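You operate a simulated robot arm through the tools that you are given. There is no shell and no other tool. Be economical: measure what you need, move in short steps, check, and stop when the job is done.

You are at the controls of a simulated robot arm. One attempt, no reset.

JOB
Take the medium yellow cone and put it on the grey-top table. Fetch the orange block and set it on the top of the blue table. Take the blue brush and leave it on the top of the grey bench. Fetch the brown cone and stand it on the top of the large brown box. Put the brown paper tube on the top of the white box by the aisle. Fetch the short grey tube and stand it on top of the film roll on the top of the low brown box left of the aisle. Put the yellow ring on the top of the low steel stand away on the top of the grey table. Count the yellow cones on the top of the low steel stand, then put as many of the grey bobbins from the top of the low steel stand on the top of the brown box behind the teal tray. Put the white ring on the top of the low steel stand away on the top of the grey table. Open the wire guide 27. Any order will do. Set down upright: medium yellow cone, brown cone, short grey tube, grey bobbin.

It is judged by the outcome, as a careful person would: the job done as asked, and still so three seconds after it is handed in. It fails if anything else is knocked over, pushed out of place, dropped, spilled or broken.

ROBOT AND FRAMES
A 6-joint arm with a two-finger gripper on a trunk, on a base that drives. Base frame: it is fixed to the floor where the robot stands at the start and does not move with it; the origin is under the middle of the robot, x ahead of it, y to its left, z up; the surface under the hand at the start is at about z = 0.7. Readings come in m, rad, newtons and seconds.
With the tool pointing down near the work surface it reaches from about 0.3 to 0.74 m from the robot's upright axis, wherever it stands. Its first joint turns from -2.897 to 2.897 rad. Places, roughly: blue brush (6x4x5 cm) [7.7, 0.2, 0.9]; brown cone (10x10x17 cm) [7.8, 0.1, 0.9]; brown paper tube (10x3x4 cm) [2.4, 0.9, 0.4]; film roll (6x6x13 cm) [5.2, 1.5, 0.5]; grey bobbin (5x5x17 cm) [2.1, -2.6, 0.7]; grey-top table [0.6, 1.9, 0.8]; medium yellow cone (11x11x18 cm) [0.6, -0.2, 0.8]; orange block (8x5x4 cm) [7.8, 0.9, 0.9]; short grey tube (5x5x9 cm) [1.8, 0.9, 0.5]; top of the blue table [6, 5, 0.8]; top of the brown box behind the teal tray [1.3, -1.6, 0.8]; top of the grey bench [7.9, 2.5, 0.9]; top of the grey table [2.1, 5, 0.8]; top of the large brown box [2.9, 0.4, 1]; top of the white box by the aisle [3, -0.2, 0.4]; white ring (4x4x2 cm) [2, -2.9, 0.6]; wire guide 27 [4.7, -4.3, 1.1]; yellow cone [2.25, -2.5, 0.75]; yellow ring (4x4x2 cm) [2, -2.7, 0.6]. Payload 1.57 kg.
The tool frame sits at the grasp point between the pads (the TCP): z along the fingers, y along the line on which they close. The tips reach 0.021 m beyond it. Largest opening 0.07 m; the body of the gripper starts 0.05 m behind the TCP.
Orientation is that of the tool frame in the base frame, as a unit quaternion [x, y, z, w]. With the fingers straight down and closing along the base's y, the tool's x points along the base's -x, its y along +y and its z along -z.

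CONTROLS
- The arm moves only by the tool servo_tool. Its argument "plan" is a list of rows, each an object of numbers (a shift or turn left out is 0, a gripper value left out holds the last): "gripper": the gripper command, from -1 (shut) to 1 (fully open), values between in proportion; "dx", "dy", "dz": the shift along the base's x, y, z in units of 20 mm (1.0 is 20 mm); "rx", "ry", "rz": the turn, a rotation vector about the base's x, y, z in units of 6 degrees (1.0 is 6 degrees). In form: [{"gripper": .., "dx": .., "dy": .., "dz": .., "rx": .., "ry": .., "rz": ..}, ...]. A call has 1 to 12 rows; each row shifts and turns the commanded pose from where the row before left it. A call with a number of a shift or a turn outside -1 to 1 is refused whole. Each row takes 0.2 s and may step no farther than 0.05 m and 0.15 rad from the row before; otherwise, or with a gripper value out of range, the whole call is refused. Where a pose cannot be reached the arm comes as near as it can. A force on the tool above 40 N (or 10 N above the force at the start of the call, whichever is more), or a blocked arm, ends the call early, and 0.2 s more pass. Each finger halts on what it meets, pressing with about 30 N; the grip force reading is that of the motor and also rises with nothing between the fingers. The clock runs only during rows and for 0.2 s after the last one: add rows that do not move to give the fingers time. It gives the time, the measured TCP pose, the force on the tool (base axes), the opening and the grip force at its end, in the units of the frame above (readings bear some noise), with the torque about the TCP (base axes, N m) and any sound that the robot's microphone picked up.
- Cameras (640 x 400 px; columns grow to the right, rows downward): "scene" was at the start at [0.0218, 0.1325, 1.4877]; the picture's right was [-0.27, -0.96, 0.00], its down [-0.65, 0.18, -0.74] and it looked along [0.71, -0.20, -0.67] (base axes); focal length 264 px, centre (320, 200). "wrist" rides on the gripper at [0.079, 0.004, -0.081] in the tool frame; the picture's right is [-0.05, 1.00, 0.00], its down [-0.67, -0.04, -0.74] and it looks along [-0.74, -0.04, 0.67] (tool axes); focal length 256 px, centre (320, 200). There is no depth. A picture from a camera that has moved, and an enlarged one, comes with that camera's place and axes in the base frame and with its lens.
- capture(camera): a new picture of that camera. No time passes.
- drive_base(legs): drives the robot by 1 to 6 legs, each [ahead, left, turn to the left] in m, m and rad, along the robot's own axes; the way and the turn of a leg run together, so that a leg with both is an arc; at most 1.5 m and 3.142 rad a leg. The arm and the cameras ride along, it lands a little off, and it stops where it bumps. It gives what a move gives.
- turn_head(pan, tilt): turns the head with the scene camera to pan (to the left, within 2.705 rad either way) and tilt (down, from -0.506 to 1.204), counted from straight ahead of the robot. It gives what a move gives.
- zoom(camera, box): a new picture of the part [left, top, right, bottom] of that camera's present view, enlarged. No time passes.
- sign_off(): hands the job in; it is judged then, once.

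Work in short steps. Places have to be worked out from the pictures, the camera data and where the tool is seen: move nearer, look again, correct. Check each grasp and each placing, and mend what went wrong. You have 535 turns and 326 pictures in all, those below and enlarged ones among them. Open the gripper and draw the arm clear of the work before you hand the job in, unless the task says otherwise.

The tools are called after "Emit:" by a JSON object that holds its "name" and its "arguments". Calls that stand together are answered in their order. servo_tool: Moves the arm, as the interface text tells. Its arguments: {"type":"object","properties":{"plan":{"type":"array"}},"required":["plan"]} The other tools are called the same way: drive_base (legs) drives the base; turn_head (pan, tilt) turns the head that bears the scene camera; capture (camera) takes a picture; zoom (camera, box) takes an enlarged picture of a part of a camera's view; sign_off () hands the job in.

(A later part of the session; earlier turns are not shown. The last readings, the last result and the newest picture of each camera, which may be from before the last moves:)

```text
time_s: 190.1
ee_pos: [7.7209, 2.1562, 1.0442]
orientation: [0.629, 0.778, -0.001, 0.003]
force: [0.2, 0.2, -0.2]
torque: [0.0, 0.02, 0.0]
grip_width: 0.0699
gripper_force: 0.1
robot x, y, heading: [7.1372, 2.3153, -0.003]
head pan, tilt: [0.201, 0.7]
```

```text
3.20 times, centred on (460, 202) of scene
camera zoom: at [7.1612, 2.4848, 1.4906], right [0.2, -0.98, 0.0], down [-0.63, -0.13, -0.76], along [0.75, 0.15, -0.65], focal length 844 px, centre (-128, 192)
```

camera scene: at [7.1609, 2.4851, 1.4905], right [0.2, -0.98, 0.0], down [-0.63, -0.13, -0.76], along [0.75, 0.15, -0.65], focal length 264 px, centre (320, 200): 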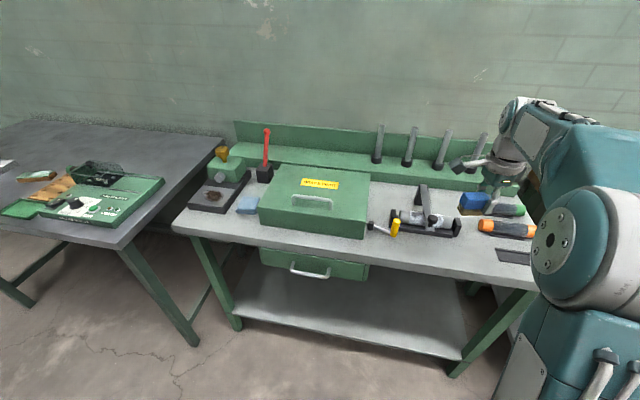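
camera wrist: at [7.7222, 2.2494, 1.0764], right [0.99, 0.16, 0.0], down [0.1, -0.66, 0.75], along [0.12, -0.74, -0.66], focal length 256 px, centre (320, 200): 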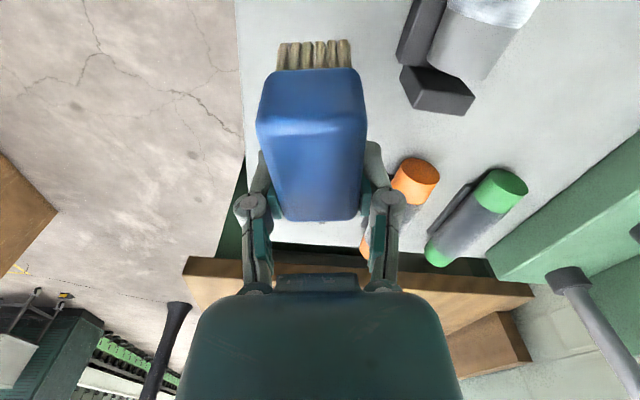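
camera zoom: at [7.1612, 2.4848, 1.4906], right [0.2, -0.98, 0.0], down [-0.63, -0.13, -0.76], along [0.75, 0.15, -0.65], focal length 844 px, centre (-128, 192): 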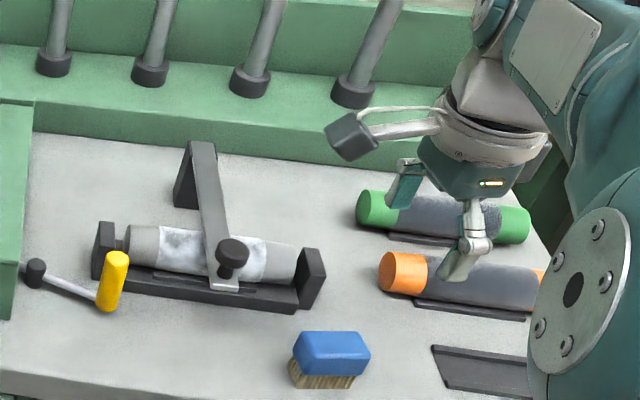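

Brush done. Now the orange block near (7.78, 0.91): I raise, back off and slide right.

Emit:
{"name": "servo_tool", "arguments": {"plan": [{"dz": 1}, {"dz": 1}, {"dz": 1}, {"dz": 1}, {"dz": 1}, {"dz": 1}, {"dz": 1}, {"dz": 1}]}}

Emit:
{"name": "drive_base", "arguments": {"legs": [[-0.15, 0, 0], [0, -1.25, 0]]}}

Emit:
{"name": "turn_head", "arguments": {"pan": -0.1, "tilt": 0.7}}

Emit:
{"name": "capture", "arguments": {"camera": "scene"}}

Emit:
{"name": "capture", "arguments": {"camera": "wrist"}}

```text
time_s: 191.9
ee_pos: [7.7207, 2.1565, 1.2019]
orientation: [0.629, 0.778, -0.001, 0.004]
force: [-0.4, -0.3, 0.5]
torque: [0.01, 0.01, 0.03]
grip_width: 0.07
gripper_force: 0.1
robot x, y, heading: [7.139, 2.3162, -0.003]
head pan, tilt: [0.201, 0.7]
```

```text
time_s: 199.2
ee_pos: [7.5661, 0.9093, 1.2027]
orientation: [0.628, 0.778, 0.0, 0.003]
force: [-0.3, 0.3, 0.7]
torque: [-0.06, -0.02, -0.02]
grip_width: 0.07
gripper_force: 0.0
robot x, y, heading: [6.9818, 1.0659, -0.005]
head pan, tilt: [0.201, 0.7]
```

```text
time_s: 200.0
ee_pos: [7.5657, 0.9075, 1.2014]
orientation: [0.628, 0.778, 0.0, 0.003]
force: [1.0, 0.0, -0.2]
torque: [0.0, -0.06, -0.01]
grip_width: 0.0699
gripper_force: 0.0
robot x, y, heading: [6.9832, 1.0597, -0.001]
head pan, tilt: [-0.099, 0.7]
```

```text
253 pictures are left
camera scene: at [7.0084, 1.2117, 1.4906], right [-0.1, -0.99, 0.0], down [-0.64, 0.07, -0.76], along [0.76, -0.08, -0.65], focal length 264 px, centre (320, 200)
```

scene: 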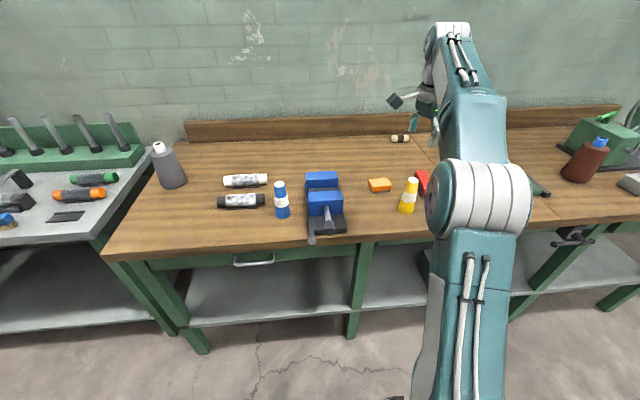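

```text
252 pictures are left
camera wrist: at [7.5531, 0.9874, 1.2835], right [0.99, 0.16, 0.0], down [0.1, -0.66, 0.75], along [0.12, -0.74, -0.66], focal length 256 px, centre (320, 200)
```

wrist: 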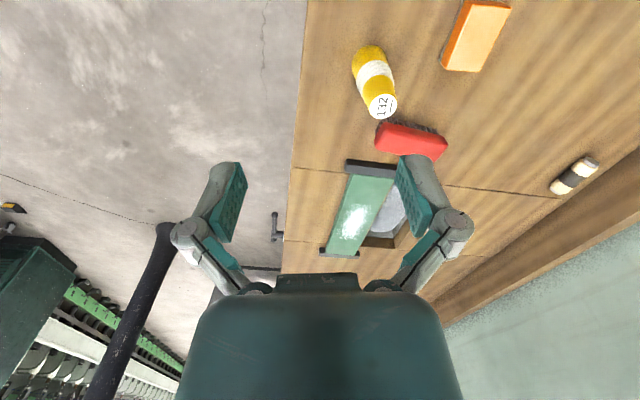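

The block lies near (7.785, 0.905). I zoom to see its orientation.

Emit:
{"name": "zoom", "arguments": {"camera": "scene", "box": [340, 160, 420, 210]}}

Emit:
{"name": "zoom", "arguments": {"camera": "wrist", "box": [400, 0, 560, 100]}}

```text
8.00 times, centred on (380, 185) of scene
camera zoom: at [7.0084, 1.2117, 1.4906], right [-0.1, -0.99, 0.0], down [-0.64, 0.07, -0.76], along [0.76, -0.08, -0.65], focal length 2109 px, centre (-160, 320)
```

zoom: 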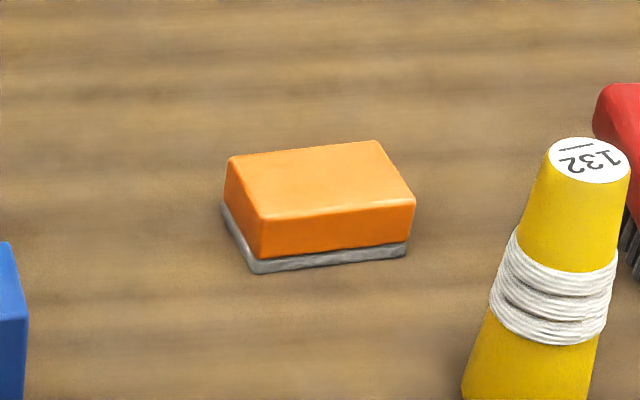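

```text
4.00 times, centred on (480, 50) of wrist
camera zoom: at [7.5531, 0.9874, 1.2835], right [0.99, 0.16, 0.0], down [0.1, -0.66, 0.75], along [0.12, -0.74, -0.66], focal length 1024 px, centre (-320, 800)
```

zoom: 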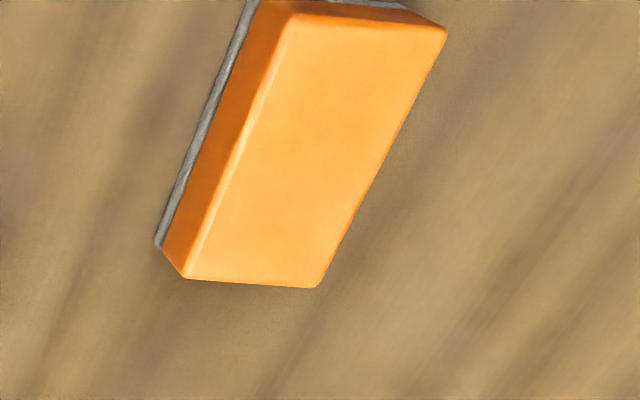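

Taking the wood bench at z≈0.868, the block centre is (7.770, 0.912), top 0.906, long side along y. I drive ahead, square up the hand and descend partway.

Emit:
{"name": "drive_base", "arguments": {"legs": [[0.15, 0, 0]]}}

Emit:
{"name": "servo_tool", "arguments": {"plan": [{"rz": -0.7, "dx": 0.9, "dz": -1}, {"rz": -0.67, "dx": 0.9, "dz": -1}, {"dx": 0.9, "dz": -1}, {"dz": -1}, {"dz": -1}, {"dz": -1}, {"dz": -1}, {"dz": -1}, {"dz": -1}, {"dz": -1}, {"dz": -1}, {}]}}

Emit:
{"name": "capture", "arguments": {"camera": "wrist"}}

```text
time_s: 201.4
ee_pos: [7.7165, 0.9078, 1.2027]
orientation: [0.628, 0.778, 0.0, 0.003]
force: [-0.6, 0.1, -0.1]
torque: [0.01, -0.03, -0.02]
grip_width: 0.0699
gripper_force: 0.0
robot x, y, heading: [7.1342, 1.0681, -0.004]
head pan, tilt: [-0.099, 0.7]
```

```text
time_s: 204.0
ee_pos: [7.7693, 0.9063, 0.9828]
orientation: [0.682, 0.732, 0.0, 0.004]
force: [0.1, 0.4, 1.0]
torque: [-0.02, -0.01, 0.0]
grip_width: 0.0699
gripper_force: 0.1
robot x, y, heading: [7.1353, 1.0644, 0.0]
head pan, tilt: [-0.099, 0.7]
```

```text
249 pictures are left
camera wrist: at [7.768, 0.9871, 1.0639], right [1.0, 0.02, 0.0], down [0.01, -0.66, 0.75], along [0.02, -0.75, -0.66], focal length 256 px, centre (320, 200)
```

wrist: 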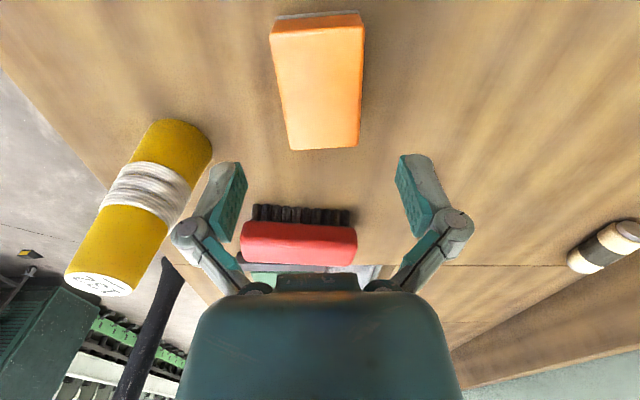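

Aligned; I nudge y by 1 cm, descend to z≈0.90 and close.

Emit:
{"name": "servo_tool", "arguments": {"plan": [{"dy": 0.5, "dz": -1}, {"dz": -1}, {"dz": -1}, {"dz": -0.7}, {"dz": -0.4}, {}, {"gripper": -1}, {}, {}, {}]}}

Emit:
{"name": "capture", "arguments": {"camera": "wrist"}}

```text
time_s: 206.2
ee_pos: [7.7697, 0.9182, 0.9022]
orientation: [0.682, 0.731, 0.001, 0.005]
force: [1.2, -0.5, 24.5]
torque: [0.03, 0.07, 0.04]
grip_width: 0.0493
gripper_force: 29.8
robot x, y, heading: [7.1309, 1.0657, 0.002]
head pan, tilt: [-0.099, 0.7]
```

```text
248 pictures are left
camera wrist: at [7.7681, 0.998, 0.9838], right [1.0, 0.02, 0.01], down [0.0, -0.66, 0.75], along [0.02, -0.75, -0.66], focal length 256 px, centre (320, 200)
```

wrist: 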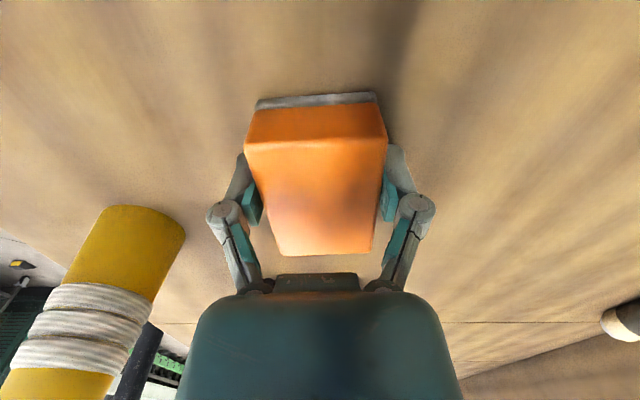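

Gripped at 4.9 cm. I lift it up to travel height.

Emit:
{"name": "servo_tool", "arguments": {"plan": [{"dz": 0.5}, {"dz": 1}, {"dz": 1}, {"dz": 1}, {"dz": 1}, {"dz": 1}, {"dz": 1}, {"dz": 1}, {"dz": 1}, {"dz": 1}, {"dz": 1}, {"dz": 1}]}}

Emit:
{"name": "capture", "arguments": {"camera": "wrist"}}

```text
time_s: 208.8
ee_pos: [7.7714, 0.9175, 1.1306]
orientation: [0.682, 0.731, -0.001, 0.003]
force: [0.5, 0.2, -0.6]
torque: [0.03, 0.02, -0.04]
grip_width: 0.0495
gripper_force: 30.2
robot x, y, heading: [7.1315, 1.0627, 0.001]
head pan, tilt: [-0.099, 0.7]
```

```text
247 pictures are left
camera wrist: at [7.7697, 0.9982, 1.2113], right [1.0, 0.02, 0.0], down [0.01, -0.66, 0.75], along [0.01, -0.75, -0.66], focal length 256 px, centre (320, 200)
```

wrist: 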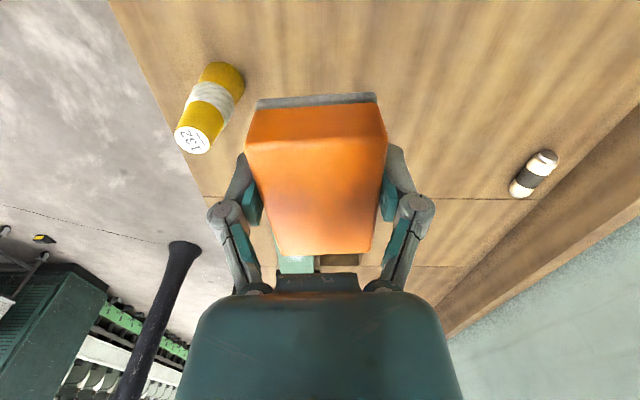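

Held. I back off, slide left past the benches, then turn toward +y to find the blue table.

Emit:
{"name": "drive_base", "arguments": {"legs": [[-0.2, 0, 0], [0, 1.4, 0], [-0.6, 0, 0], [0, 0, 1.571]]}}

Emit:
{"name": "turn_head", "arguments": {"pan": 0.2, "tilt": 0.4}}

Emit:
{"name": "capture", "arguments": {"camera": "scene"}}

```text
time_s: 223.8
ee_pos: [6.4918, 3.112, 1.1299]
orientation: [-0.029, 1.0, 0.003, 0.003]
force: [-0.5, 0.2, -1.7]
torque: [0.02, 0.0, 0.02]
grip_width: 0.0494
gripper_force: 29.9
robot x, y, heading: [6.3359, 2.4783, 1.556]
head pan, tilt: [-0.099, 0.7]
```

```text
time_s: 224.6
ee_pos: [6.4923, 3.1138, 1.1305]
orientation: [-0.028, 1.0, 0.003, 0.003]
force: [-0.2, 0.0, -0.8]
torque: [-0.02, 0.01, 0.01]
grip_width: 0.0493
gripper_force: 29.6
robot x, y, heading: [6.3339, 2.4784, 1.556]
head pan, tilt: [0.201, 0.4]
```

```text
246 pictures are left
camera scene: at [6.1634, 2.5142, 1.5173], right [0.98, 0.18, 0.0], down [0.07, -0.38, -0.92], along [-0.17, 0.9, -0.39], focal length 264 px, centre (320, 200)
```

scene: 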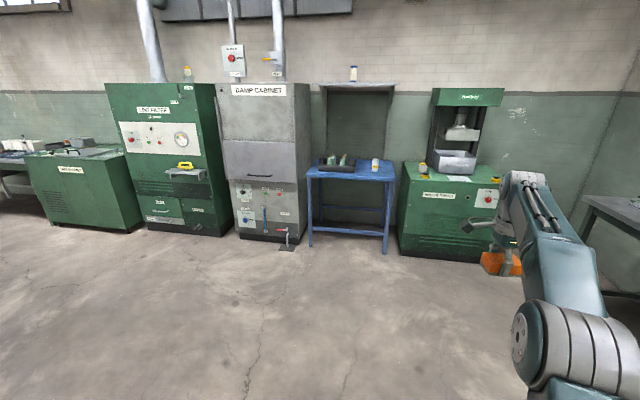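

Emit:
{"name": "zoom", "arguments": {"camera": "scene", "box": [280, 120, 440, 220]}}

```text
4.00 times, centred on (360, 170) of scene
camera zoom: at [6.1634, 2.5142, 1.5173], right [0.98, 0.18, 0.0], down [0.07, -0.38, -0.92], along [-0.17, 0.9, -0.39], focal length 1055 px, centre (160, 320)
```

zoom: 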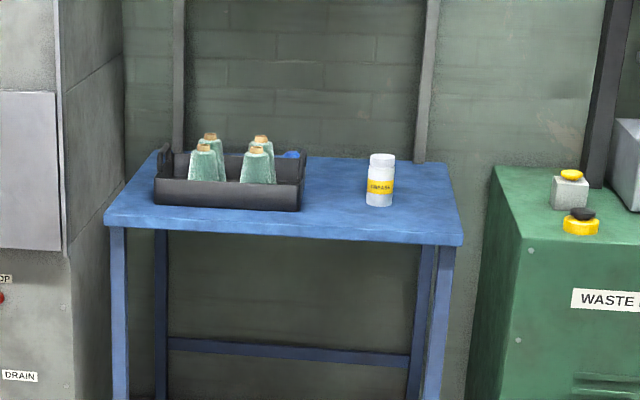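

Blue table spans about x 5.65–6.39, y 4.65–5.25, with a free gap between tray and bottle near (6.12, 4.76). I drive there.

Emit:
{"name": "drive_base", "arguments": {"legs": [[0, 0, 0.015], [0.8, 0.37, 0], [0.8, 0, 0]]}}

Emit:
{"name": "turn_head", "arguments": {"pan": 0.1, "tilt": 0.75}}

Emit:
{"name": "capture", "arguments": {"camera": "scene"}}

Emit:
{"name": "capture", "arguments": {"camera": "wrist"}}

```text
time_s: 233.5
ee_pos: [6.1394, 4.7261, 1.132]
orientation: [-0.03, 1.0, 0.002, 0.003]
force: [0.3, 0.4, -1.7]
torque: [0.02, 0.01, -0.03]
grip_width: 0.0495
gripper_force: 29.9
robot x, y, heading: [5.9859, 4.0915, 1.558]
head pan, tilt: [0.201, 0.4]
```

```text
time_s: 234.3
ee_pos: [6.14, 4.7269, 1.1309]
orientation: [-0.03, 1.0, 0.003, 0.002]
force: [-0.3, 0.8, -0.8]
torque: [0.0, 0.02, 0.0]
grip_width: 0.0494
gripper_force: 29.7
robot x, y, heading: [5.9834, 4.0928, 1.557]
head pan, tilt: [0.099, 0.75]
```

```text
244 pictures are left
camera scene: at [5.8227, 4.1194, 1.4864], right [1.0, 0.09, 0.0], down [0.06, -0.68, -0.73], along [-0.06, 0.73, -0.68], focal length 264 px, centre (320, 200)
```

scene: 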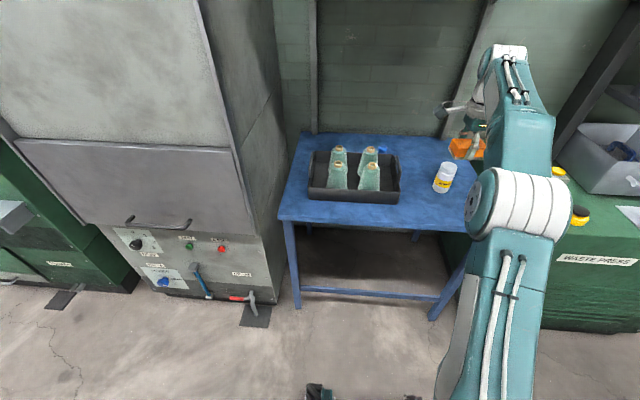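

```text
243 pictures are left
camera wrist: at [6.06, 4.7261, 1.2126], right [-0.01, 1.0, 0.01], down [0.66, 0.0, 0.75], along [0.75, 0.01, -0.66], focal length 256 px, centre (320, 200)
```

wrist: 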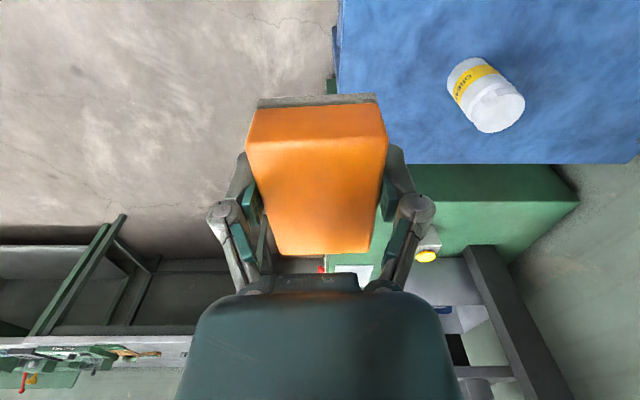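

The front edge is at y≈4.745; I aim for (6.13, 4.825) between tray and bottle. Drive 0.1 m ahead and lower to z≈0.93 first.

Emit:
{"name": "drive_base", "arguments": {"legs": [[0.1, 0, 0]]}}

Emit:
{"name": "servo_tool", "arguments": {"plan": [{"dx": -0.4, "dz": -1}, {"dz": -1}, {"dz": -1}, {"dz": -1}, {"dz": -1}, {"dz": -1}, {"dz": -1}, {"dz": -1}, {"dz": -1}, {"dz": -1}, {}]}}

Emit:
{"name": "capture", "arguments": {"camera": "wrist"}}

Emit:
{"name": "zoom", "arguments": {"camera": "scene", "box": [280, 100, 520, 250]}}

```text
time_s: 235.5
ee_pos: [6.1414, 4.8261, 1.1307]
orientation: [-0.029, 1.0, 0.003, 0.003]
force: [-0.5, 0.8, -1.4]
torque: [-0.01, 0.02, 0.0]
grip_width: 0.0493
gripper_force: 30.1
robot x, y, heading: [5.9874, 4.1888, 1.556]
head pan, tilt: [0.099, 0.75]
```

```text
time_s: 237.9
ee_pos: [6.1341, 4.8241, 0.9323]
orientation: [-0.028, 1.0, 0.004, 0.003]
force: [-0.2, -0.5, -1.3]
torque: [0.0, 0.01, -0.03]
grip_width: 0.0492
gripper_force: 30.4
robot x, y, heading: [5.9876, 4.1887, 1.556]
head pan, tilt: [0.099, 0.75]
```

```text
242 pictures are left
camera wrist: at [6.0544, 4.824, 1.0133], right [0.0, 1.0, 0.01], down [0.66, 0.0, 0.75], along [0.75, 0.01, -0.66], focal length 256 px, centre (320, 200)
```

wrist: 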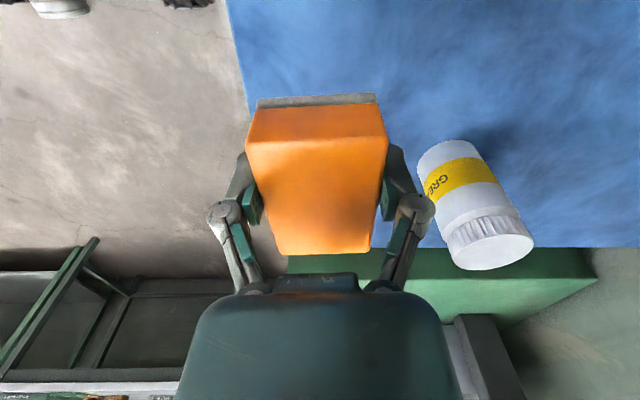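

```text
2.67 times, centred on (400, 175) of scene
camera zoom: at [5.8241, 4.2186, 1.4863], right [1.0, 0.09, 0.0], down [0.06, -0.68, -0.73], along [-0.06, 0.73, -0.68], focal length 703 px, centre (107, 267)
```

zoom: 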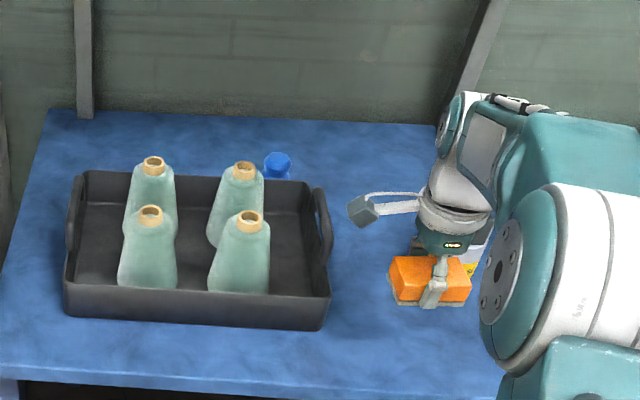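

Clear all around. I nudge 8 mm inward and lower in finer steps to contact.

Emit:
{"name": "servo_tool", "arguments": {"plan": [{"dy": 0.4, "dz": -0.7}, {"dz": -0.7}, {"dz": -0.5}, {"dz": -0.4}, {"dz": -0.3}, {"dz": -0.3}, {"dz": -0.3}, {}]}}

Emit:
{"name": "zoom", "arguments": {"camera": "scene", "box": [340, 120, 500, 220]}}

```text
time_s: 239.7
ee_pos: [6.1335, 4.832, 0.8678]
orientation: [-0.028, 1.0, 0.004, 0.003]
force: [-0.2, -0.5, -0.6]
torque: [0.02, 0.01, 0.01]
grip_width: 0.0492
gripper_force: 29.4
robot x, y, heading: [5.9844, 4.1885, 1.56]
head pan, tilt: [0.099, 0.75]
```

```text
4.00 times, centred on (420, 170) of scene
camera zoom: at [5.8241, 4.2187, 1.4863], right [1.0, 0.09, 0.0], down [0.06, -0.68, -0.73], along [-0.06, 0.73, -0.68], focal length 1055 px, centre (-80, 320)
```

zoom: 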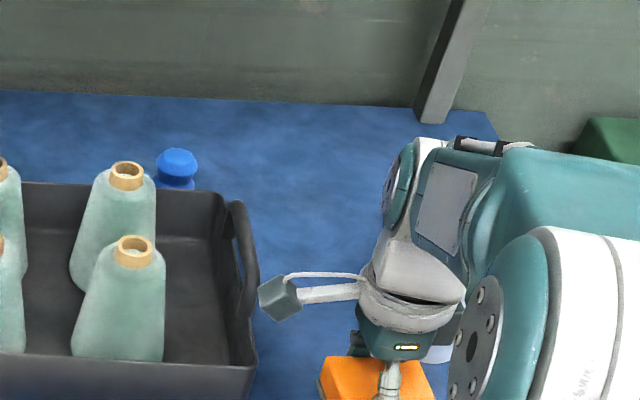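

Still not touching; I shift 1 cm back toward the edge so the wrist camera stays in front of the tray, and keep lowering.

Emit:
{"name": "servo_tool", "arguments": {"plan": [{"dy": -0.5}, {"dz": -0.4}, {"dz": -0.3}, {"dz": -0.3}, {"dz": -0.3}, {"dz": -0.3}, {}]}}

Emit:
{"name": "capture", "arguments": {"camera": "scene"}}

```text
time_s: 241.3
ee_pos: [6.1338, 4.8207, 0.8361]
orientation: [-0.029, 1.0, 0.002, 0.003]
force: [-0.3, -0.7, -1.1]
torque: [-0.01, 0.01, 0.02]
grip_width: 0.0492
gripper_force: 30.1
robot x, y, heading: [5.9862, 4.1863, 1.555]
head pan, tilt: [0.099, 0.75]
```

```text
239 pictures are left
camera scene: at [5.8241, 4.2186, 1.4863], right [1.0, 0.09, 0.0], down [0.06, -0.68, -0.73], along [-0.06, 0.73, -0.68], focal length 264 px, centre (320, 200)
```

scene: 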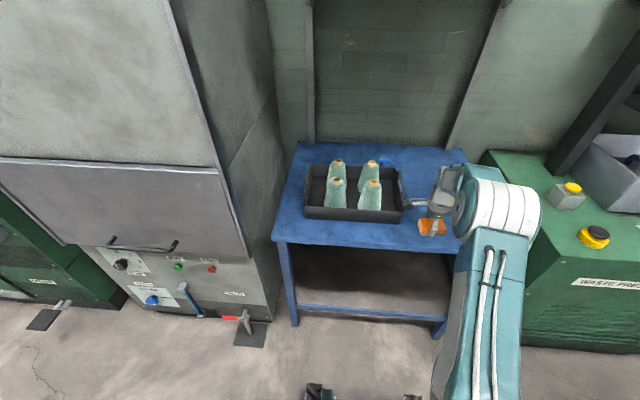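

Emit:
{"name": "zoom", "arguments": {"camera": "scene", "box": [370, 160, 490, 235]}}

Emit:
{"name": "capture", "arguments": {"camera": "wrist"}}

```text
5.33 times, centred on (430, 198) of scene
camera zoom: at [5.8241, 4.2186, 1.4863], right [1.0, 0.09, 0.0], down [0.06, -0.68, -0.73], along [-0.06, 0.73, -0.68], focal length 1406 px, centre (-267, 213)
```

zoom: 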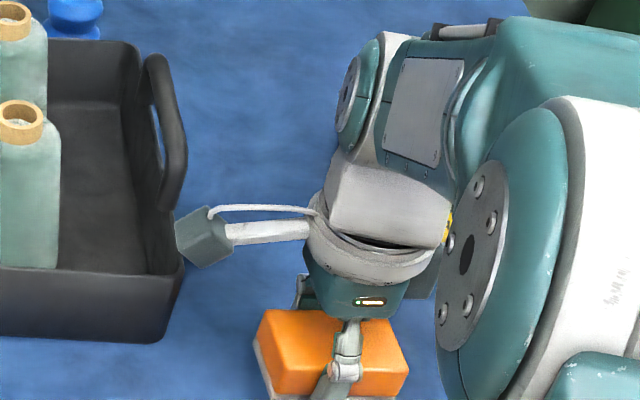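

```text
237 pictures are left
camera wrist: at [6.0542, 4.8209, 0.9171], right [0.0, 1.0, 0.01], down [0.66, 0.0, 0.75], along [0.75, 0.01, -0.66], focal length 256 px, centre (320, 200)
```

wrist: 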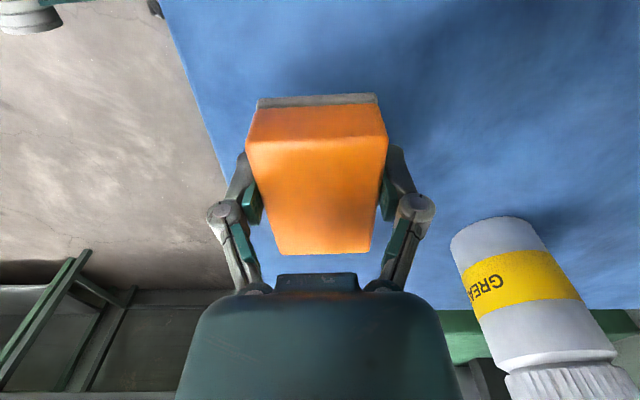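

Emit:
{"name": "servo_tool", "arguments": {"plan": [{"dx": 0.6}, {"dz": -0.4}, {"dz": -0.3}, {"dz": -0.3}, {"dz": -0.3}, {"dz": -0.3}, {"dz": -0.3}, {}]}}

Emit:
{"name": "zoom", "arguments": {"camera": "scene", "box": [370, 160, 490, 235]}}

```text
time_s: 242.3
ee_pos: [6.1452, 4.8224, 0.8218]
orientation: [-0.028, 1.0, 0.007, 0.005]
force: [-0.9, -6.9, 15.6]
torque: [-0.42, 0.19, 0.04]
grip_width: 0.0498
gripper_force: 30.0
robot x, y, heading: [5.9906, 4.1919, 1.558]
head pan, tilt: [0.099, 0.75]
stopped in row 5: the force on the tool passed its limit at 50 N (the readings are from after the stop); the commanded pose is now the measured one
```

```text
5.33 times, centred on (430, 198) of scene
camera zoom: at [5.8233, 4.2169, 1.4863], right [1.0, 0.09, 0.0], down [0.06, -0.68, -0.73], along [-0.06, 0.73, -0.68], focal length 1406 px, centre (-267, 213)
```

zoom: 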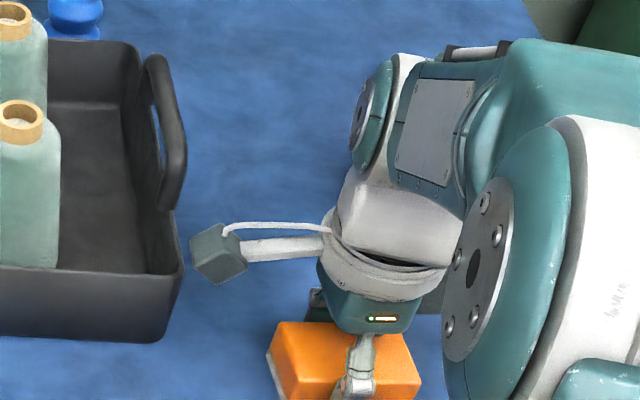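

It has touched down at z≈0.82. I release and rise.

Emit:
{"name": "servo_tool", "arguments": {"plan": [{"dz": 0.1}, {"gripper": 0.5}, {"gripper": 1}, {}, {}, {"dz": 0.5}, {"dz": 1}, {"dz": 1}, {"dz": 1}, {"dz": 1}, {"dz": 1}, {"dz": 1}]}}

Emit:
{"name": "servo_tool", "arguments": {"plan": [{"dz": 1, "rx": -0.05, "ry": 0.1}, {"dz": 1}, {"dz": 1}, {"dz": 1}, {"dz": 1}, {"dz": 1}, {"dz": 1}, {"dz": 1}, {"dz": 1}, {"dz": 1}]}}

Emit:
{"name": "capture", "arguments": {"camera": "scene"}}

```text
time_s: 244.9
ee_pos: [6.1472, 4.822, 0.9523]
orientation: [-0.028, 1.0, 0.007, 0.004]
force: [0.4, 0.2, 0.7]
torque: [0.05, 0.03, 0.01]
grip_width: 0.0701
gripper_force: 0.1
robot x, y, heading: [5.9891, 4.1916, 1.555]
head pan, tilt: [0.099, 0.75]
```

```text
time_s: 247.1
ee_pos: [6.147, 4.8226, 1.1537]
orientation: [-0.029, 1.0, 0.004, -0.001]
force: [0.2, -0.3, -0.7]
torque: [-0.02, -0.01, -0.02]
grip_width: 0.0698
gripper_force: 0.1
robot x, y, heading: [5.9889, 4.1891, 1.558]
head pan, tilt: [0.099, 0.75]
```

```text
235 pictures are left
camera scene: at [5.824, 4.2186, 1.4863], right [1.0, 0.09, 0.0], down [0.06, -0.68, -0.73], along [-0.06, 0.73, -0.68], focal length 264 px, centre (320, 200)
```

scene: 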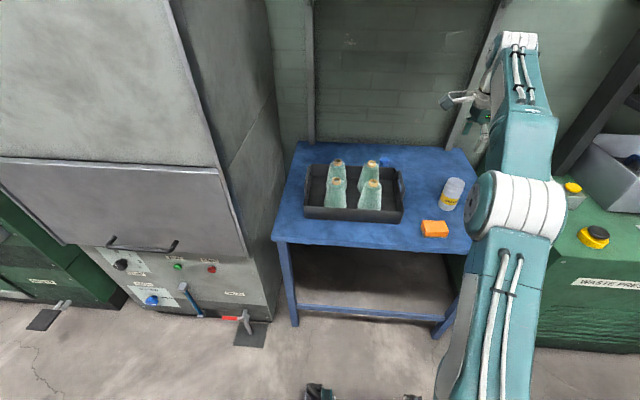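

Orange block placed. Now the brown cone: I drive back to the wooden bench.

Emit:
{"name": "drive_base", "arguments": {"legs": [[-1.5, 0, 0], [0, 0, -1.556], [0.95, -0.4, 0], [0, -1.1, 0], [0, -0.95, 0]]}}

Emit:
{"name": "turn_head", "arguments": {"pan": 0.0, "tilt": 0.7}}

Emit:
{"name": "capture", "arguments": {"camera": "scene"}}

Emit:
{"name": "capture", "arguments": {"camera": "wrist"}}

```text
time_s: 273.1
ee_pos: [7.445, 0.0381, 1.1523]
orientation: [0.698, 0.716, 0.003, 0.001]
force: [0.1, -0.2, -0.2]
torque: [-0.03, 0.0, 0.02]
grip_width: 0.07
gripper_force: 0.0
robot x, y, heading: [6.8181, 0.2171, -0.051]
head pan, tilt: [0.099, 0.75]
```

```text
time_s: 273.7
ee_pos: [7.4442, 0.0377, 1.1537]
orientation: [0.698, 0.716, 0.003, 0.002]
force: [-0.1, 0.4, -0.2]
torque: [-0.03, -0.02, 0.0]
grip_width: 0.0699
gripper_force: 0.2
robot x, y, heading: [6.8182, 0.2186, -0.048]
head pan, tilt: [0.0, 0.7]
```

```text
234 pictures are left
camera scene: at [6.8518, 0.3718, 1.4905], right [-0.05, -1.0, 0.0], down [-0.64, 0.03, -0.76], along [0.76, -0.04, -0.65], focal length 264 px, centre (320, 200)
```

scene: 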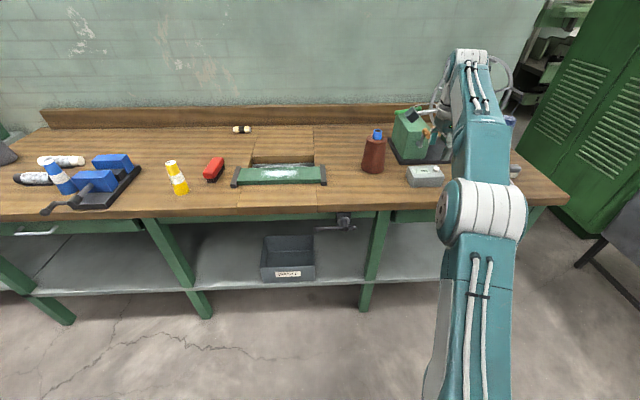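

```text
233 pictures are left
camera wrist: at [7.4459, 0.1174, 1.2359], right [1.0, -0.03, 0.01], down [-0.03, -0.67, 0.74], along [-0.02, -0.74, -0.67], focal length 256 px, centre (320, 200)
```

wrist: 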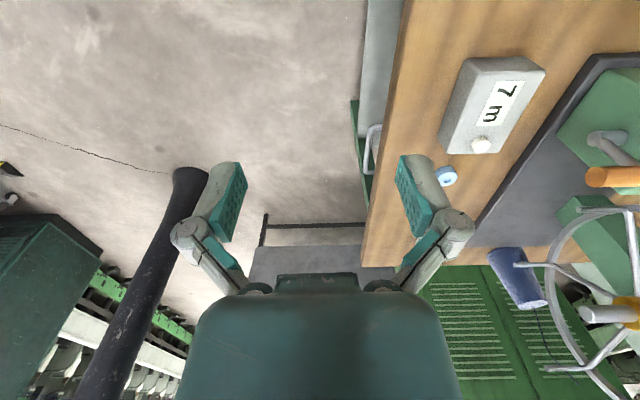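

The cone's blue tip is near (7.755, 0.108, ~1.04). I square the heading, drive 0.27 m in, and look down on it.

Emit:
{"name": "drive_base", "arguments": {"legs": [[0, 0, 0.048], [0.28, 0.02, 0]]}}

Emit:
{"name": "servo_tool", "arguments": {"plan": [{"dx": 0.2, "dy": 0.5, "dz": 0.5, "rx": -0.08}, {"dx": 0.5, "dy": 0.5}, {"dx": 0.3, "dy": 0.2}, {}]}}

Emit:
{"name": "capture", "arguments": {"camera": "wrist"}}

Emit:
{"name": "capture", "arguments": {"camera": "scene"}}

```text
time_s: 276.1
ee_pos: [7.7296, 0.0906, 1.1532]
orientation: [0.679, 0.734, 0.004, 0.001]
force: [0.4, 0.3, 0.2]
torque: [-0.05, -0.02, -0.01]
grip_width: 0.0701
gripper_force: 0.0
robot x, y, heading: [7.0941, 0.241, 0.008]
head pan, tilt: [0.0, 0.7]
```

```text
time_s: 277.1
ee_pos: [7.743, 0.1165, 1.161]
orientation: [0.679, 0.734, 0.001, 0.005]
force: [0.1, -0.2, -0.6]
torque: [0.0, -0.05, -0.02]
grip_width: 0.0699
gripper_force: 0.0
out of reach, approached as far as the arm can: row 2
robot x, y, heading: [7.0966, 0.2398, 0.01]
head pan, tilt: [0.0, 0.7]
```

```text
232 pictures are left
camera wrist: at [7.7412, 0.1969, 1.243], right [1.0, 0.02, 0.01], down [0.01, -0.66, 0.75], along [0.02, -0.75, -0.66], focal length 256 px, centre (320, 200)
```

wrist: 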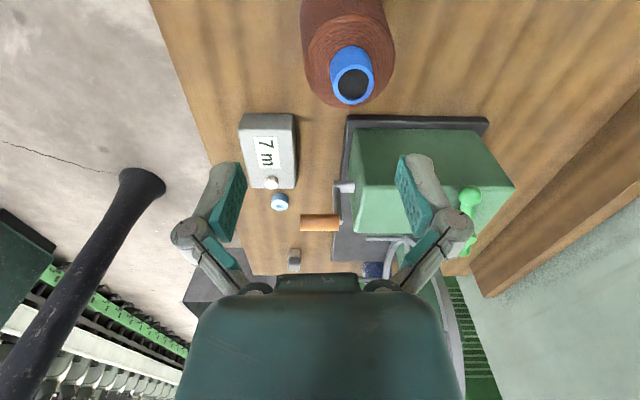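

```text
231 pictures are left
camera scene: at [7.1206, 0.3939, 1.4906], right [0.01, -1.0, 0.0], down [-0.65, 0.0, -0.76], along [0.76, 0.01, -0.65], focal length 264 px, centre (320, 200)
```

scene: 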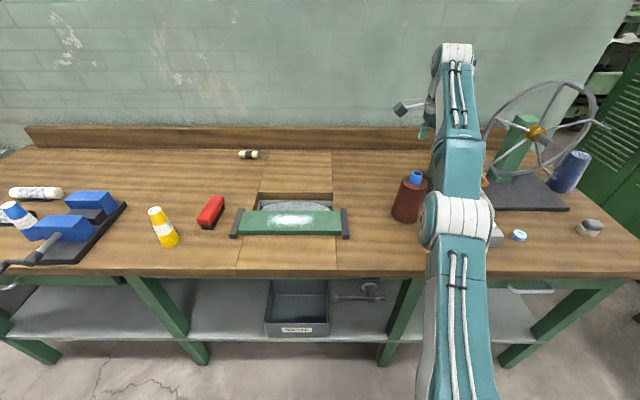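

Tip ≈ (7.772, 0.107, 1.04). I drive 8 cm closer for reach, re-centre and descend.

Emit:
{"name": "drive_base", "arguments": {"legs": [[0.08, 0, 0]]}}

Emit:
{"name": "servo_tool", "arguments": {"plan": [{"dx": -0.9, "dy": -0.25, "ry": -0.1}, {"dx": -0.9, "dy": -0.25}, {"dx": -0.8}, {"dz": -1}, {"dz": -1}, {"dz": -1}, {}]}}

Emit:
{"name": "capture", "arguments": {"camera": "wrist"}}

Emit:
{"name": "zoom", "arguments": {"camera": "scene", "box": [340, 120, 500, 220]}}

```text
time_s: 278.2
ee_pos: [7.823, 0.1178, 1.1629]
orientation: [0.679, 0.734, 0.001, 0.005]
force: [-0.4, -0.2, -0.4]
torque: [0.04, 0.01, 0.0]
grip_width: 0.0701
gripper_force: 0.1
robot x, y, heading: [7.1733, 0.2375, 0.002]
head pan, tilt: [0.0, 0.7]
```

```text
time_s: 279.8
ee_pos: [7.7695, 0.106, 1.1028]
orientation: [0.68, 0.734, 0.005, 0.009]
force: [-0.4, 0.1, -0.3]
torque: [0.02, -0.02, -0.01]
grip_width: 0.0702
gripper_force: 0.1
robot x, y, heading: [7.1749, 0.242, 0.008]
head pan, tilt: [0.0, 0.7]
```

```text
230 pictures are left
camera wrist: at [7.7666, 0.1862, 1.1839], right [1.0, 0.02, 0.02], down [0.0, -0.66, 0.75], along [0.03, -0.75, -0.66], focal length 256 px, centre (320, 200)
```

wrist: 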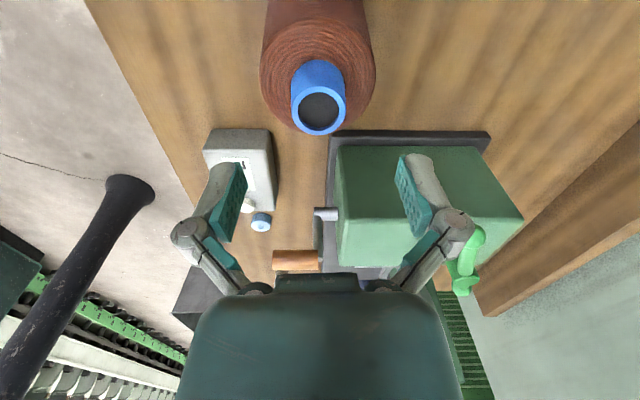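

```text
4.00 times, centred on (420, 170) of scene
camera zoom: at [7.1998, 0.3944, 1.4906], right [0.01, -1.0, 0.0], down [-0.65, 0.0, -0.76], along [0.76, 0.01, -0.65], focal length 1055 px, centre (-80, 320)
```

zoom: 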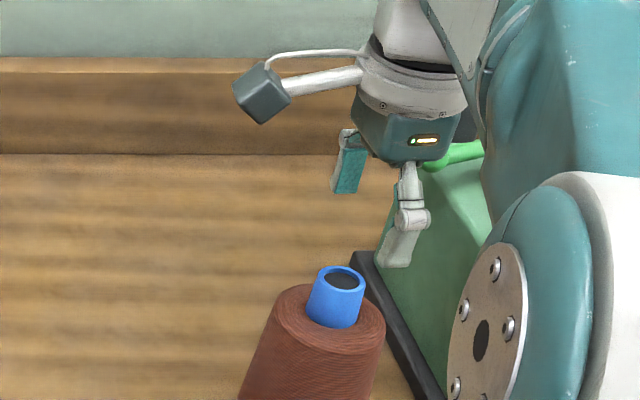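

Tip ≈ (7.770, 0.113, 1.042), tube sticking out ~2 cm. I fix the small tilt, centre, and descend to z≈1.045.

Emit:
{"name": "servo_tool", "arguments": {"plan": [{"dy": 0.35, "ry": 0.19, "rx": 0.05}, {"dz": -1}, {"dz": -1}, {"dz": -0.9}, {}]}}

Emit:
{"name": "capture", "arguments": {"camera": "wrist"}}

Emit:
{"name": "zoom", "arguments": {"camera": "scene", "box": [340, 120, 500, 220]}}

```text
time_s: 281.0
ee_pos: [7.7711, 0.1137, 1.0442]
orientation: [0.679, 0.734, 0.0, 0.0]
force: [0.0, 0.0, -0.4]
torque: [-0.05, 0.03, 0.0]
grip_width: 0.0699
gripper_force: 0.1
robot x, y, heading: [7.1693, 0.2378, 0.006]
head pan, tilt: [0.0, 0.7]
```

```text
228 pictures are left
camera wrist: at [7.7688, 0.1937, 1.1258], right [1.0, 0.02, 0.0], down [0.02, -0.67, 0.74], along [0.02, -0.74, -0.67], focal length 256 px, centre (320, 200)
```

wrist: 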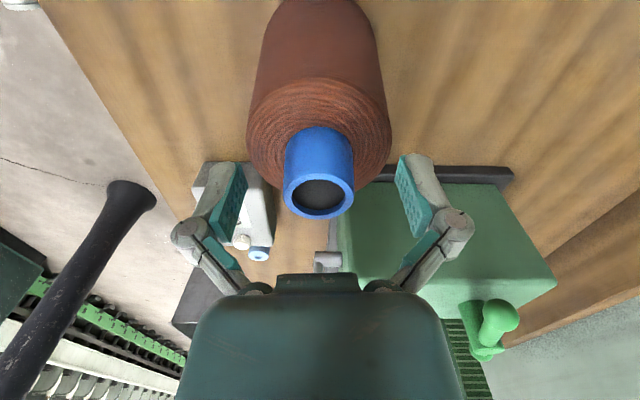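

```text
4.00 times, centred on (420, 170) of scene
camera zoom: at [7.1999, 0.3944, 1.4906], right [0.01, -1.0, 0.0], down [-0.65, 0.0, -0.76], along [0.76, 0.01, -0.65], focal length 1055 px, centre (-80, 320)
```

zoom: 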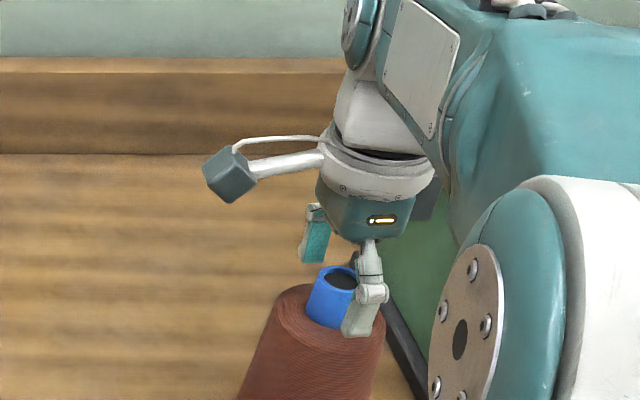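

The tube is between the fingers. I nudge y by -3 mm, close, and test-lift.

Emit:
{"name": "servo_tool", "arguments": {"plan": [{"dy": -0.15}, {"gripper": -1}, {}, {}, {}]}}

Emit:
{"name": "servo_tool", "arguments": {"plan": [{"dz": 0.5}, {"dz": 1}, {"dz": 1}, {}]}}

Emit:
{"name": "capture", "arguments": {"camera": "scene"}}

Emit:
{"name": "capture", "arguments": {"camera": "wrist"}}

```text
time_s: 282.2
ee_pos: [7.7701, 0.111, 1.0473]
orientation: [0.679, 0.734, 0.002, 0.003]
force: [-0.4, -1.3, 29.3]
torque: [-0.01, -0.06, -0.04]
grip_width: 0.0329
gripper_force: 30.1
robot x, y, heading: [7.1786, 0.2388, 0.003]
head pan, tilt: [0.0, 0.7]
```

```text
time_s: 283.2
ee_pos: [7.7699, 0.1097, 1.0943]
orientation: [0.679, 0.734, -0.001, -0.001]
force: [0.1, 0.1, -5.9]
torque: [0.0, 0.0, 0.0]
grip_width: 0.0326
gripper_force: 29.8
robot x, y, heading: [7.1698, 0.2409, 0.011]
head pan, tilt: [0.0, 0.7]
```

```text
226 pictures are left
camera scene: at [7.2003, 0.3943, 1.4906], right [0.01, -1.0, 0.0], down [-0.65, 0.0, -0.76], along [0.76, 0.01, -0.65], focal length 264 px, centre (320, 200)
```

scene: 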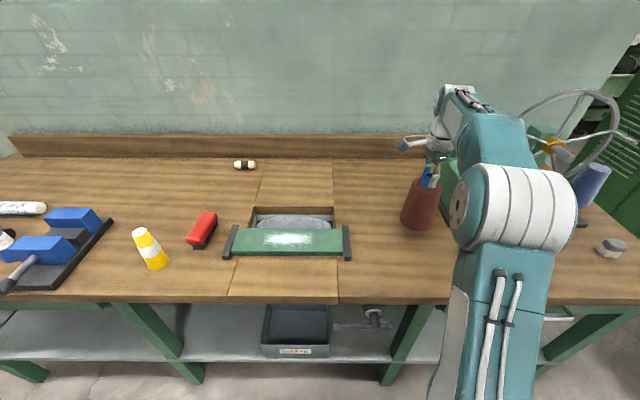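

```text
225 pictures are left
camera wrist: at [7.7688, 0.1901, 1.1762], right [1.0, 0.02, 0.0], down [0.02, -0.67, 0.74], along [0.02, -0.74, -0.67], focal length 256 px, centre (320, 200)
```

wrist: 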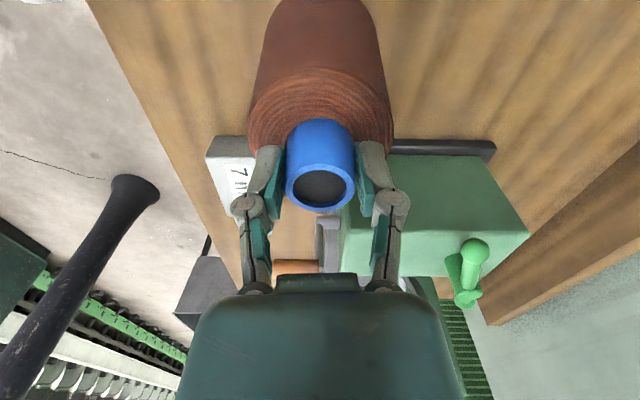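

The brown cone is held. I raise it, drawing it in a little, and back away from the bench.

Emit:
{"name": "servo_tool", "arguments": {"plan": [{"dz": 1}, {"dz": 1}, {"dz": 1}, {"dz": 1}, {"dz": 1, "dx": -0.7}, {"dz": 1, "dx": -0.7}, {"dz": 1, "dx": -0.7}, {"dz": 1, "dx": -0.7}, {"dz": 1, "dx": -0.7}, {"dx": -0.7}]}}

Emit:
{"name": "drive_base", "arguments": {"legs": [[-0.3, 0, 0], [0, 1.15, 0], [0, 1.15, 0]]}}

Emit:
{"name": "turn_head", "arguments": {"pan": 2.6, "tilt": 0.3}}

Emit:
{"name": "capture", "arguments": {"camera": "scene"}}

```text
time_s: 285.4
ee_pos: [7.6854, 0.1103, 1.2757]
orientation: [0.68, 0.734, 0.001, 0.0]
force: [-0.3, 0.0, -6.2]
torque: [-0.01, 0.03, 0.0]
grip_width: 0.0326
gripper_force: 29.8
robot x, y, heading: [7.1746, 0.2405, 0.007]
head pan, tilt: [0.0, 0.7]
```

```text
time_s: 298.4
ee_pos: [7.3521, 2.4334, 1.2755]
orientation: [0.672, 0.741, 0.001, -0.001]
force: [0.1, 0.0, -5.8]
torque: [-0.01, 0.0, 0.01]
grip_width: 0.0328
gripper_force: 29.9
robot x, y, heading: [6.8359, 2.5504, 0.028]
head pan, tilt: [0.0, 0.7]
```

```text
time_s: 300.7
ee_pos: [7.3507, 2.4349, 1.2746]
orientation: [0.671, 0.741, 0.0, 0.001]
force: [0.8, -0.4, -5.3]
torque: [0.03, 0.01, 0.01]
grip_width: 0.0329
gripper_force: 29.7
robot x, y, heading: [6.838, 2.5482, 0.029]
head pan, tilt: [2.601, 0.3]
```

```text
224 pictures are left
camera scene: at [6.6935, 2.7508, 1.5269], right [0.49, 0.87, 0.0], down [0.26, -0.15, -0.96], along [-0.83, 0.47, -0.29], focal length 264 px, centre (320, 200)
```

scene: 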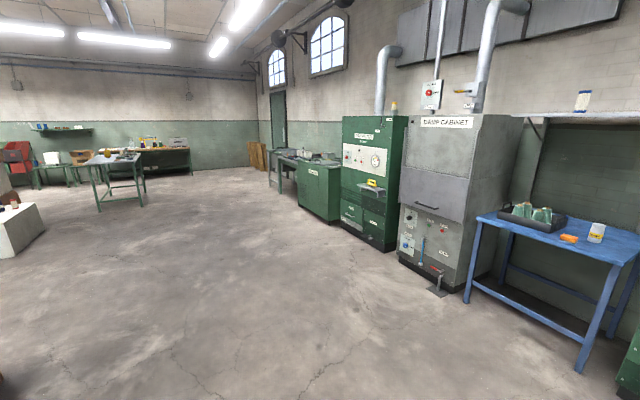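

Floor is open. I turn to face -y and slide along to the large brown box.

Emit:
{"name": "drive_base", "arguments": {"legs": [[0, 0, -1.6], [0, -1.3, 0], [0, -1.3, 0], [0, -1.25, 0]]}}

Emit:
{"name": "turn_head", "arguments": {"pan": 0.1, "tilt": 0.5}}

Emit:
{"name": "capture", "arguments": {"camera": "scene"}}

```text
time_s: 323.2
ee_pos: [2.8605, 2.1004, 1.276]
orientation: [1.0, 0.029, 0.0, 0.0]
force: [0.5, 0.1, -5.2]
torque: [0.0, -0.01, -0.01]
grip_width: 0.0326
gripper_force: 30.2
robot x, y, heading: [2.9998, 2.6072, -1.583]
head pan, tilt: [2.601, 0.3]
```

```text
time_s: 325.4
ee_pos: [2.8607, 2.1007, 1.2764]
orientation: [1.0, 0.028, -0.001, -0.001]
force: [0.1, 0.7, -5.6]
torque: [0.0, -0.02, -0.03]
grip_width: 0.0325
gripper_force: 30.3
robot x, y, heading: [2.9997, 2.6098, -1.581]
head pan, tilt: [0.099, 0.499]
```

```text
223 pictures are left
camera scene: at [3.1592, 2.5736, 1.5083], right [-1.0, -0.09, 0.0], down [-0.04, 0.48, -0.88], along [0.08, -0.87, -0.48], focal length 264 px, centre (320, 200)
```

scene: 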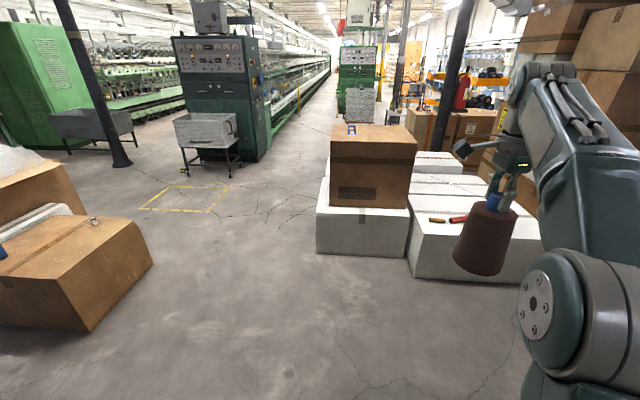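

Emit:
{"name": "zoom", "arguments": {"camera": "scene", "box": [300, 110, 540, 260]}}

```text
2.67 times, centred on (420, 185) of scene
camera zoom: at [3.1592, 2.5736, 1.5083], right [-1.0, -0.09, 0.0], down [-0.04, 0.48, -0.88], along [0.08, -0.87, -0.48], focal length 703 px, centre (53, 240)
```

zoom: 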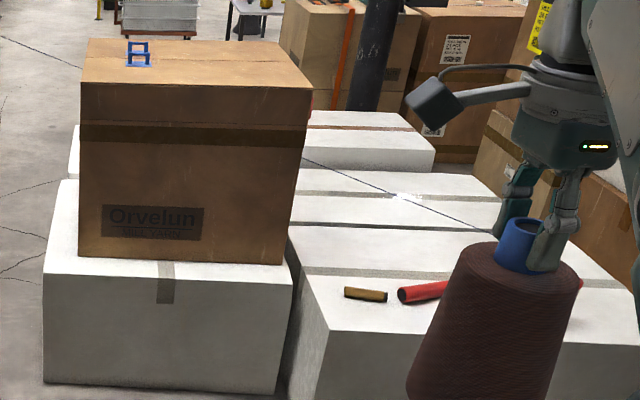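

The large brown box's top is about x 2.66–3.25, y 0.25–0.74, z≈0.98, with blue pegs near its far left. I drive ahead to set the cone near (2.88, 0.60).

Emit:
{"name": "drive_base", "arguments": {"legs": [[1.0, 0, 0], [0.37, 0, 0.01]]}}

Emit:
{"name": "turn_head", "arguments": {"pan": 0.0, "tilt": 0.7}}

Emit:
{"name": "capture", "arguments": {"camera": "scene"}}

Emit:
{"name": "capture", "arguments": {"camera": "wrist"}}

```text
time_s: 332.5
ee_pos: [2.843, 0.7547, 1.2751]
orientation: [0.999, 0.032, 0.001, 0.0]
force: [-0.4, -0.6, -5.4]
torque: [-0.02, 0.02, -0.01]
grip_width: 0.0326
gripper_force: 30.6
robot x, y, heading: [2.9803, 1.2605, -1.578]
head pan, tilt: [0.099, 0.499]
```

```text
time_s: 333.2
ee_pos: [2.8436, 0.7551, 1.2757]
orientation: [1.0, 0.032, -0.001, 0.0]
force: [0.5, 0.4, -5.0]
torque: [0.01, 0.0, -0.04]
grip_width: 0.0328
gripper_force: 30.1
robot x, y, heading: [2.9795, 1.2626, -1.583]
head pan, tilt: [0.0, 0.7]
```

```text
221 pictures are left
camera scene: at [3.1318, 1.2345, 1.4906], right [-1.0, 0.01, 0.0], down [0.0, 0.64, -0.76], along [-0.01, -0.76, -0.64], focal length 264 px, centre (320, 200)
```

scene: 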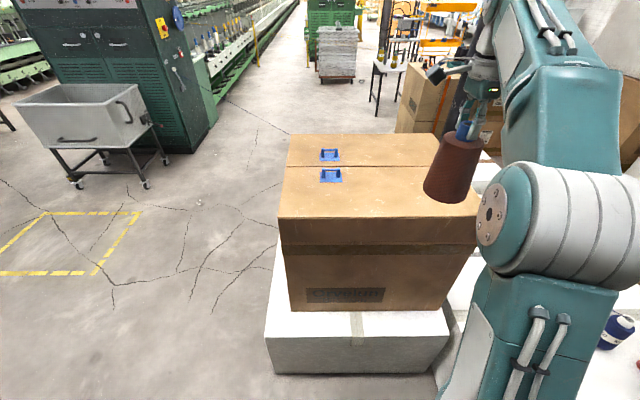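

```text
220 pictures are left
camera wrist: at [2.923, 0.7567, 1.3578], right [0.01, -1.0, 0.0], down [-0.67, -0.01, 0.74], along [-0.74, -0.01, -0.67], focal length 256 px, centre (320, 200)
```

wrist: 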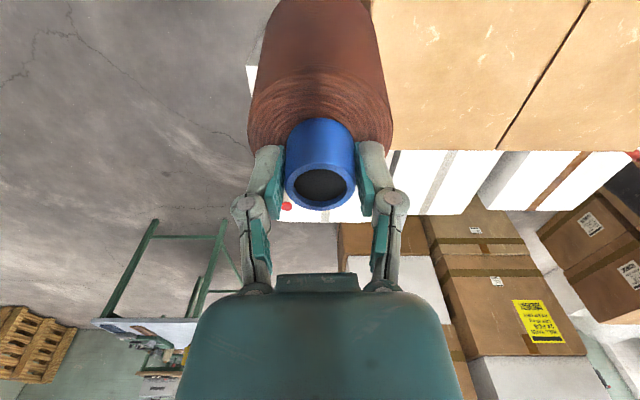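

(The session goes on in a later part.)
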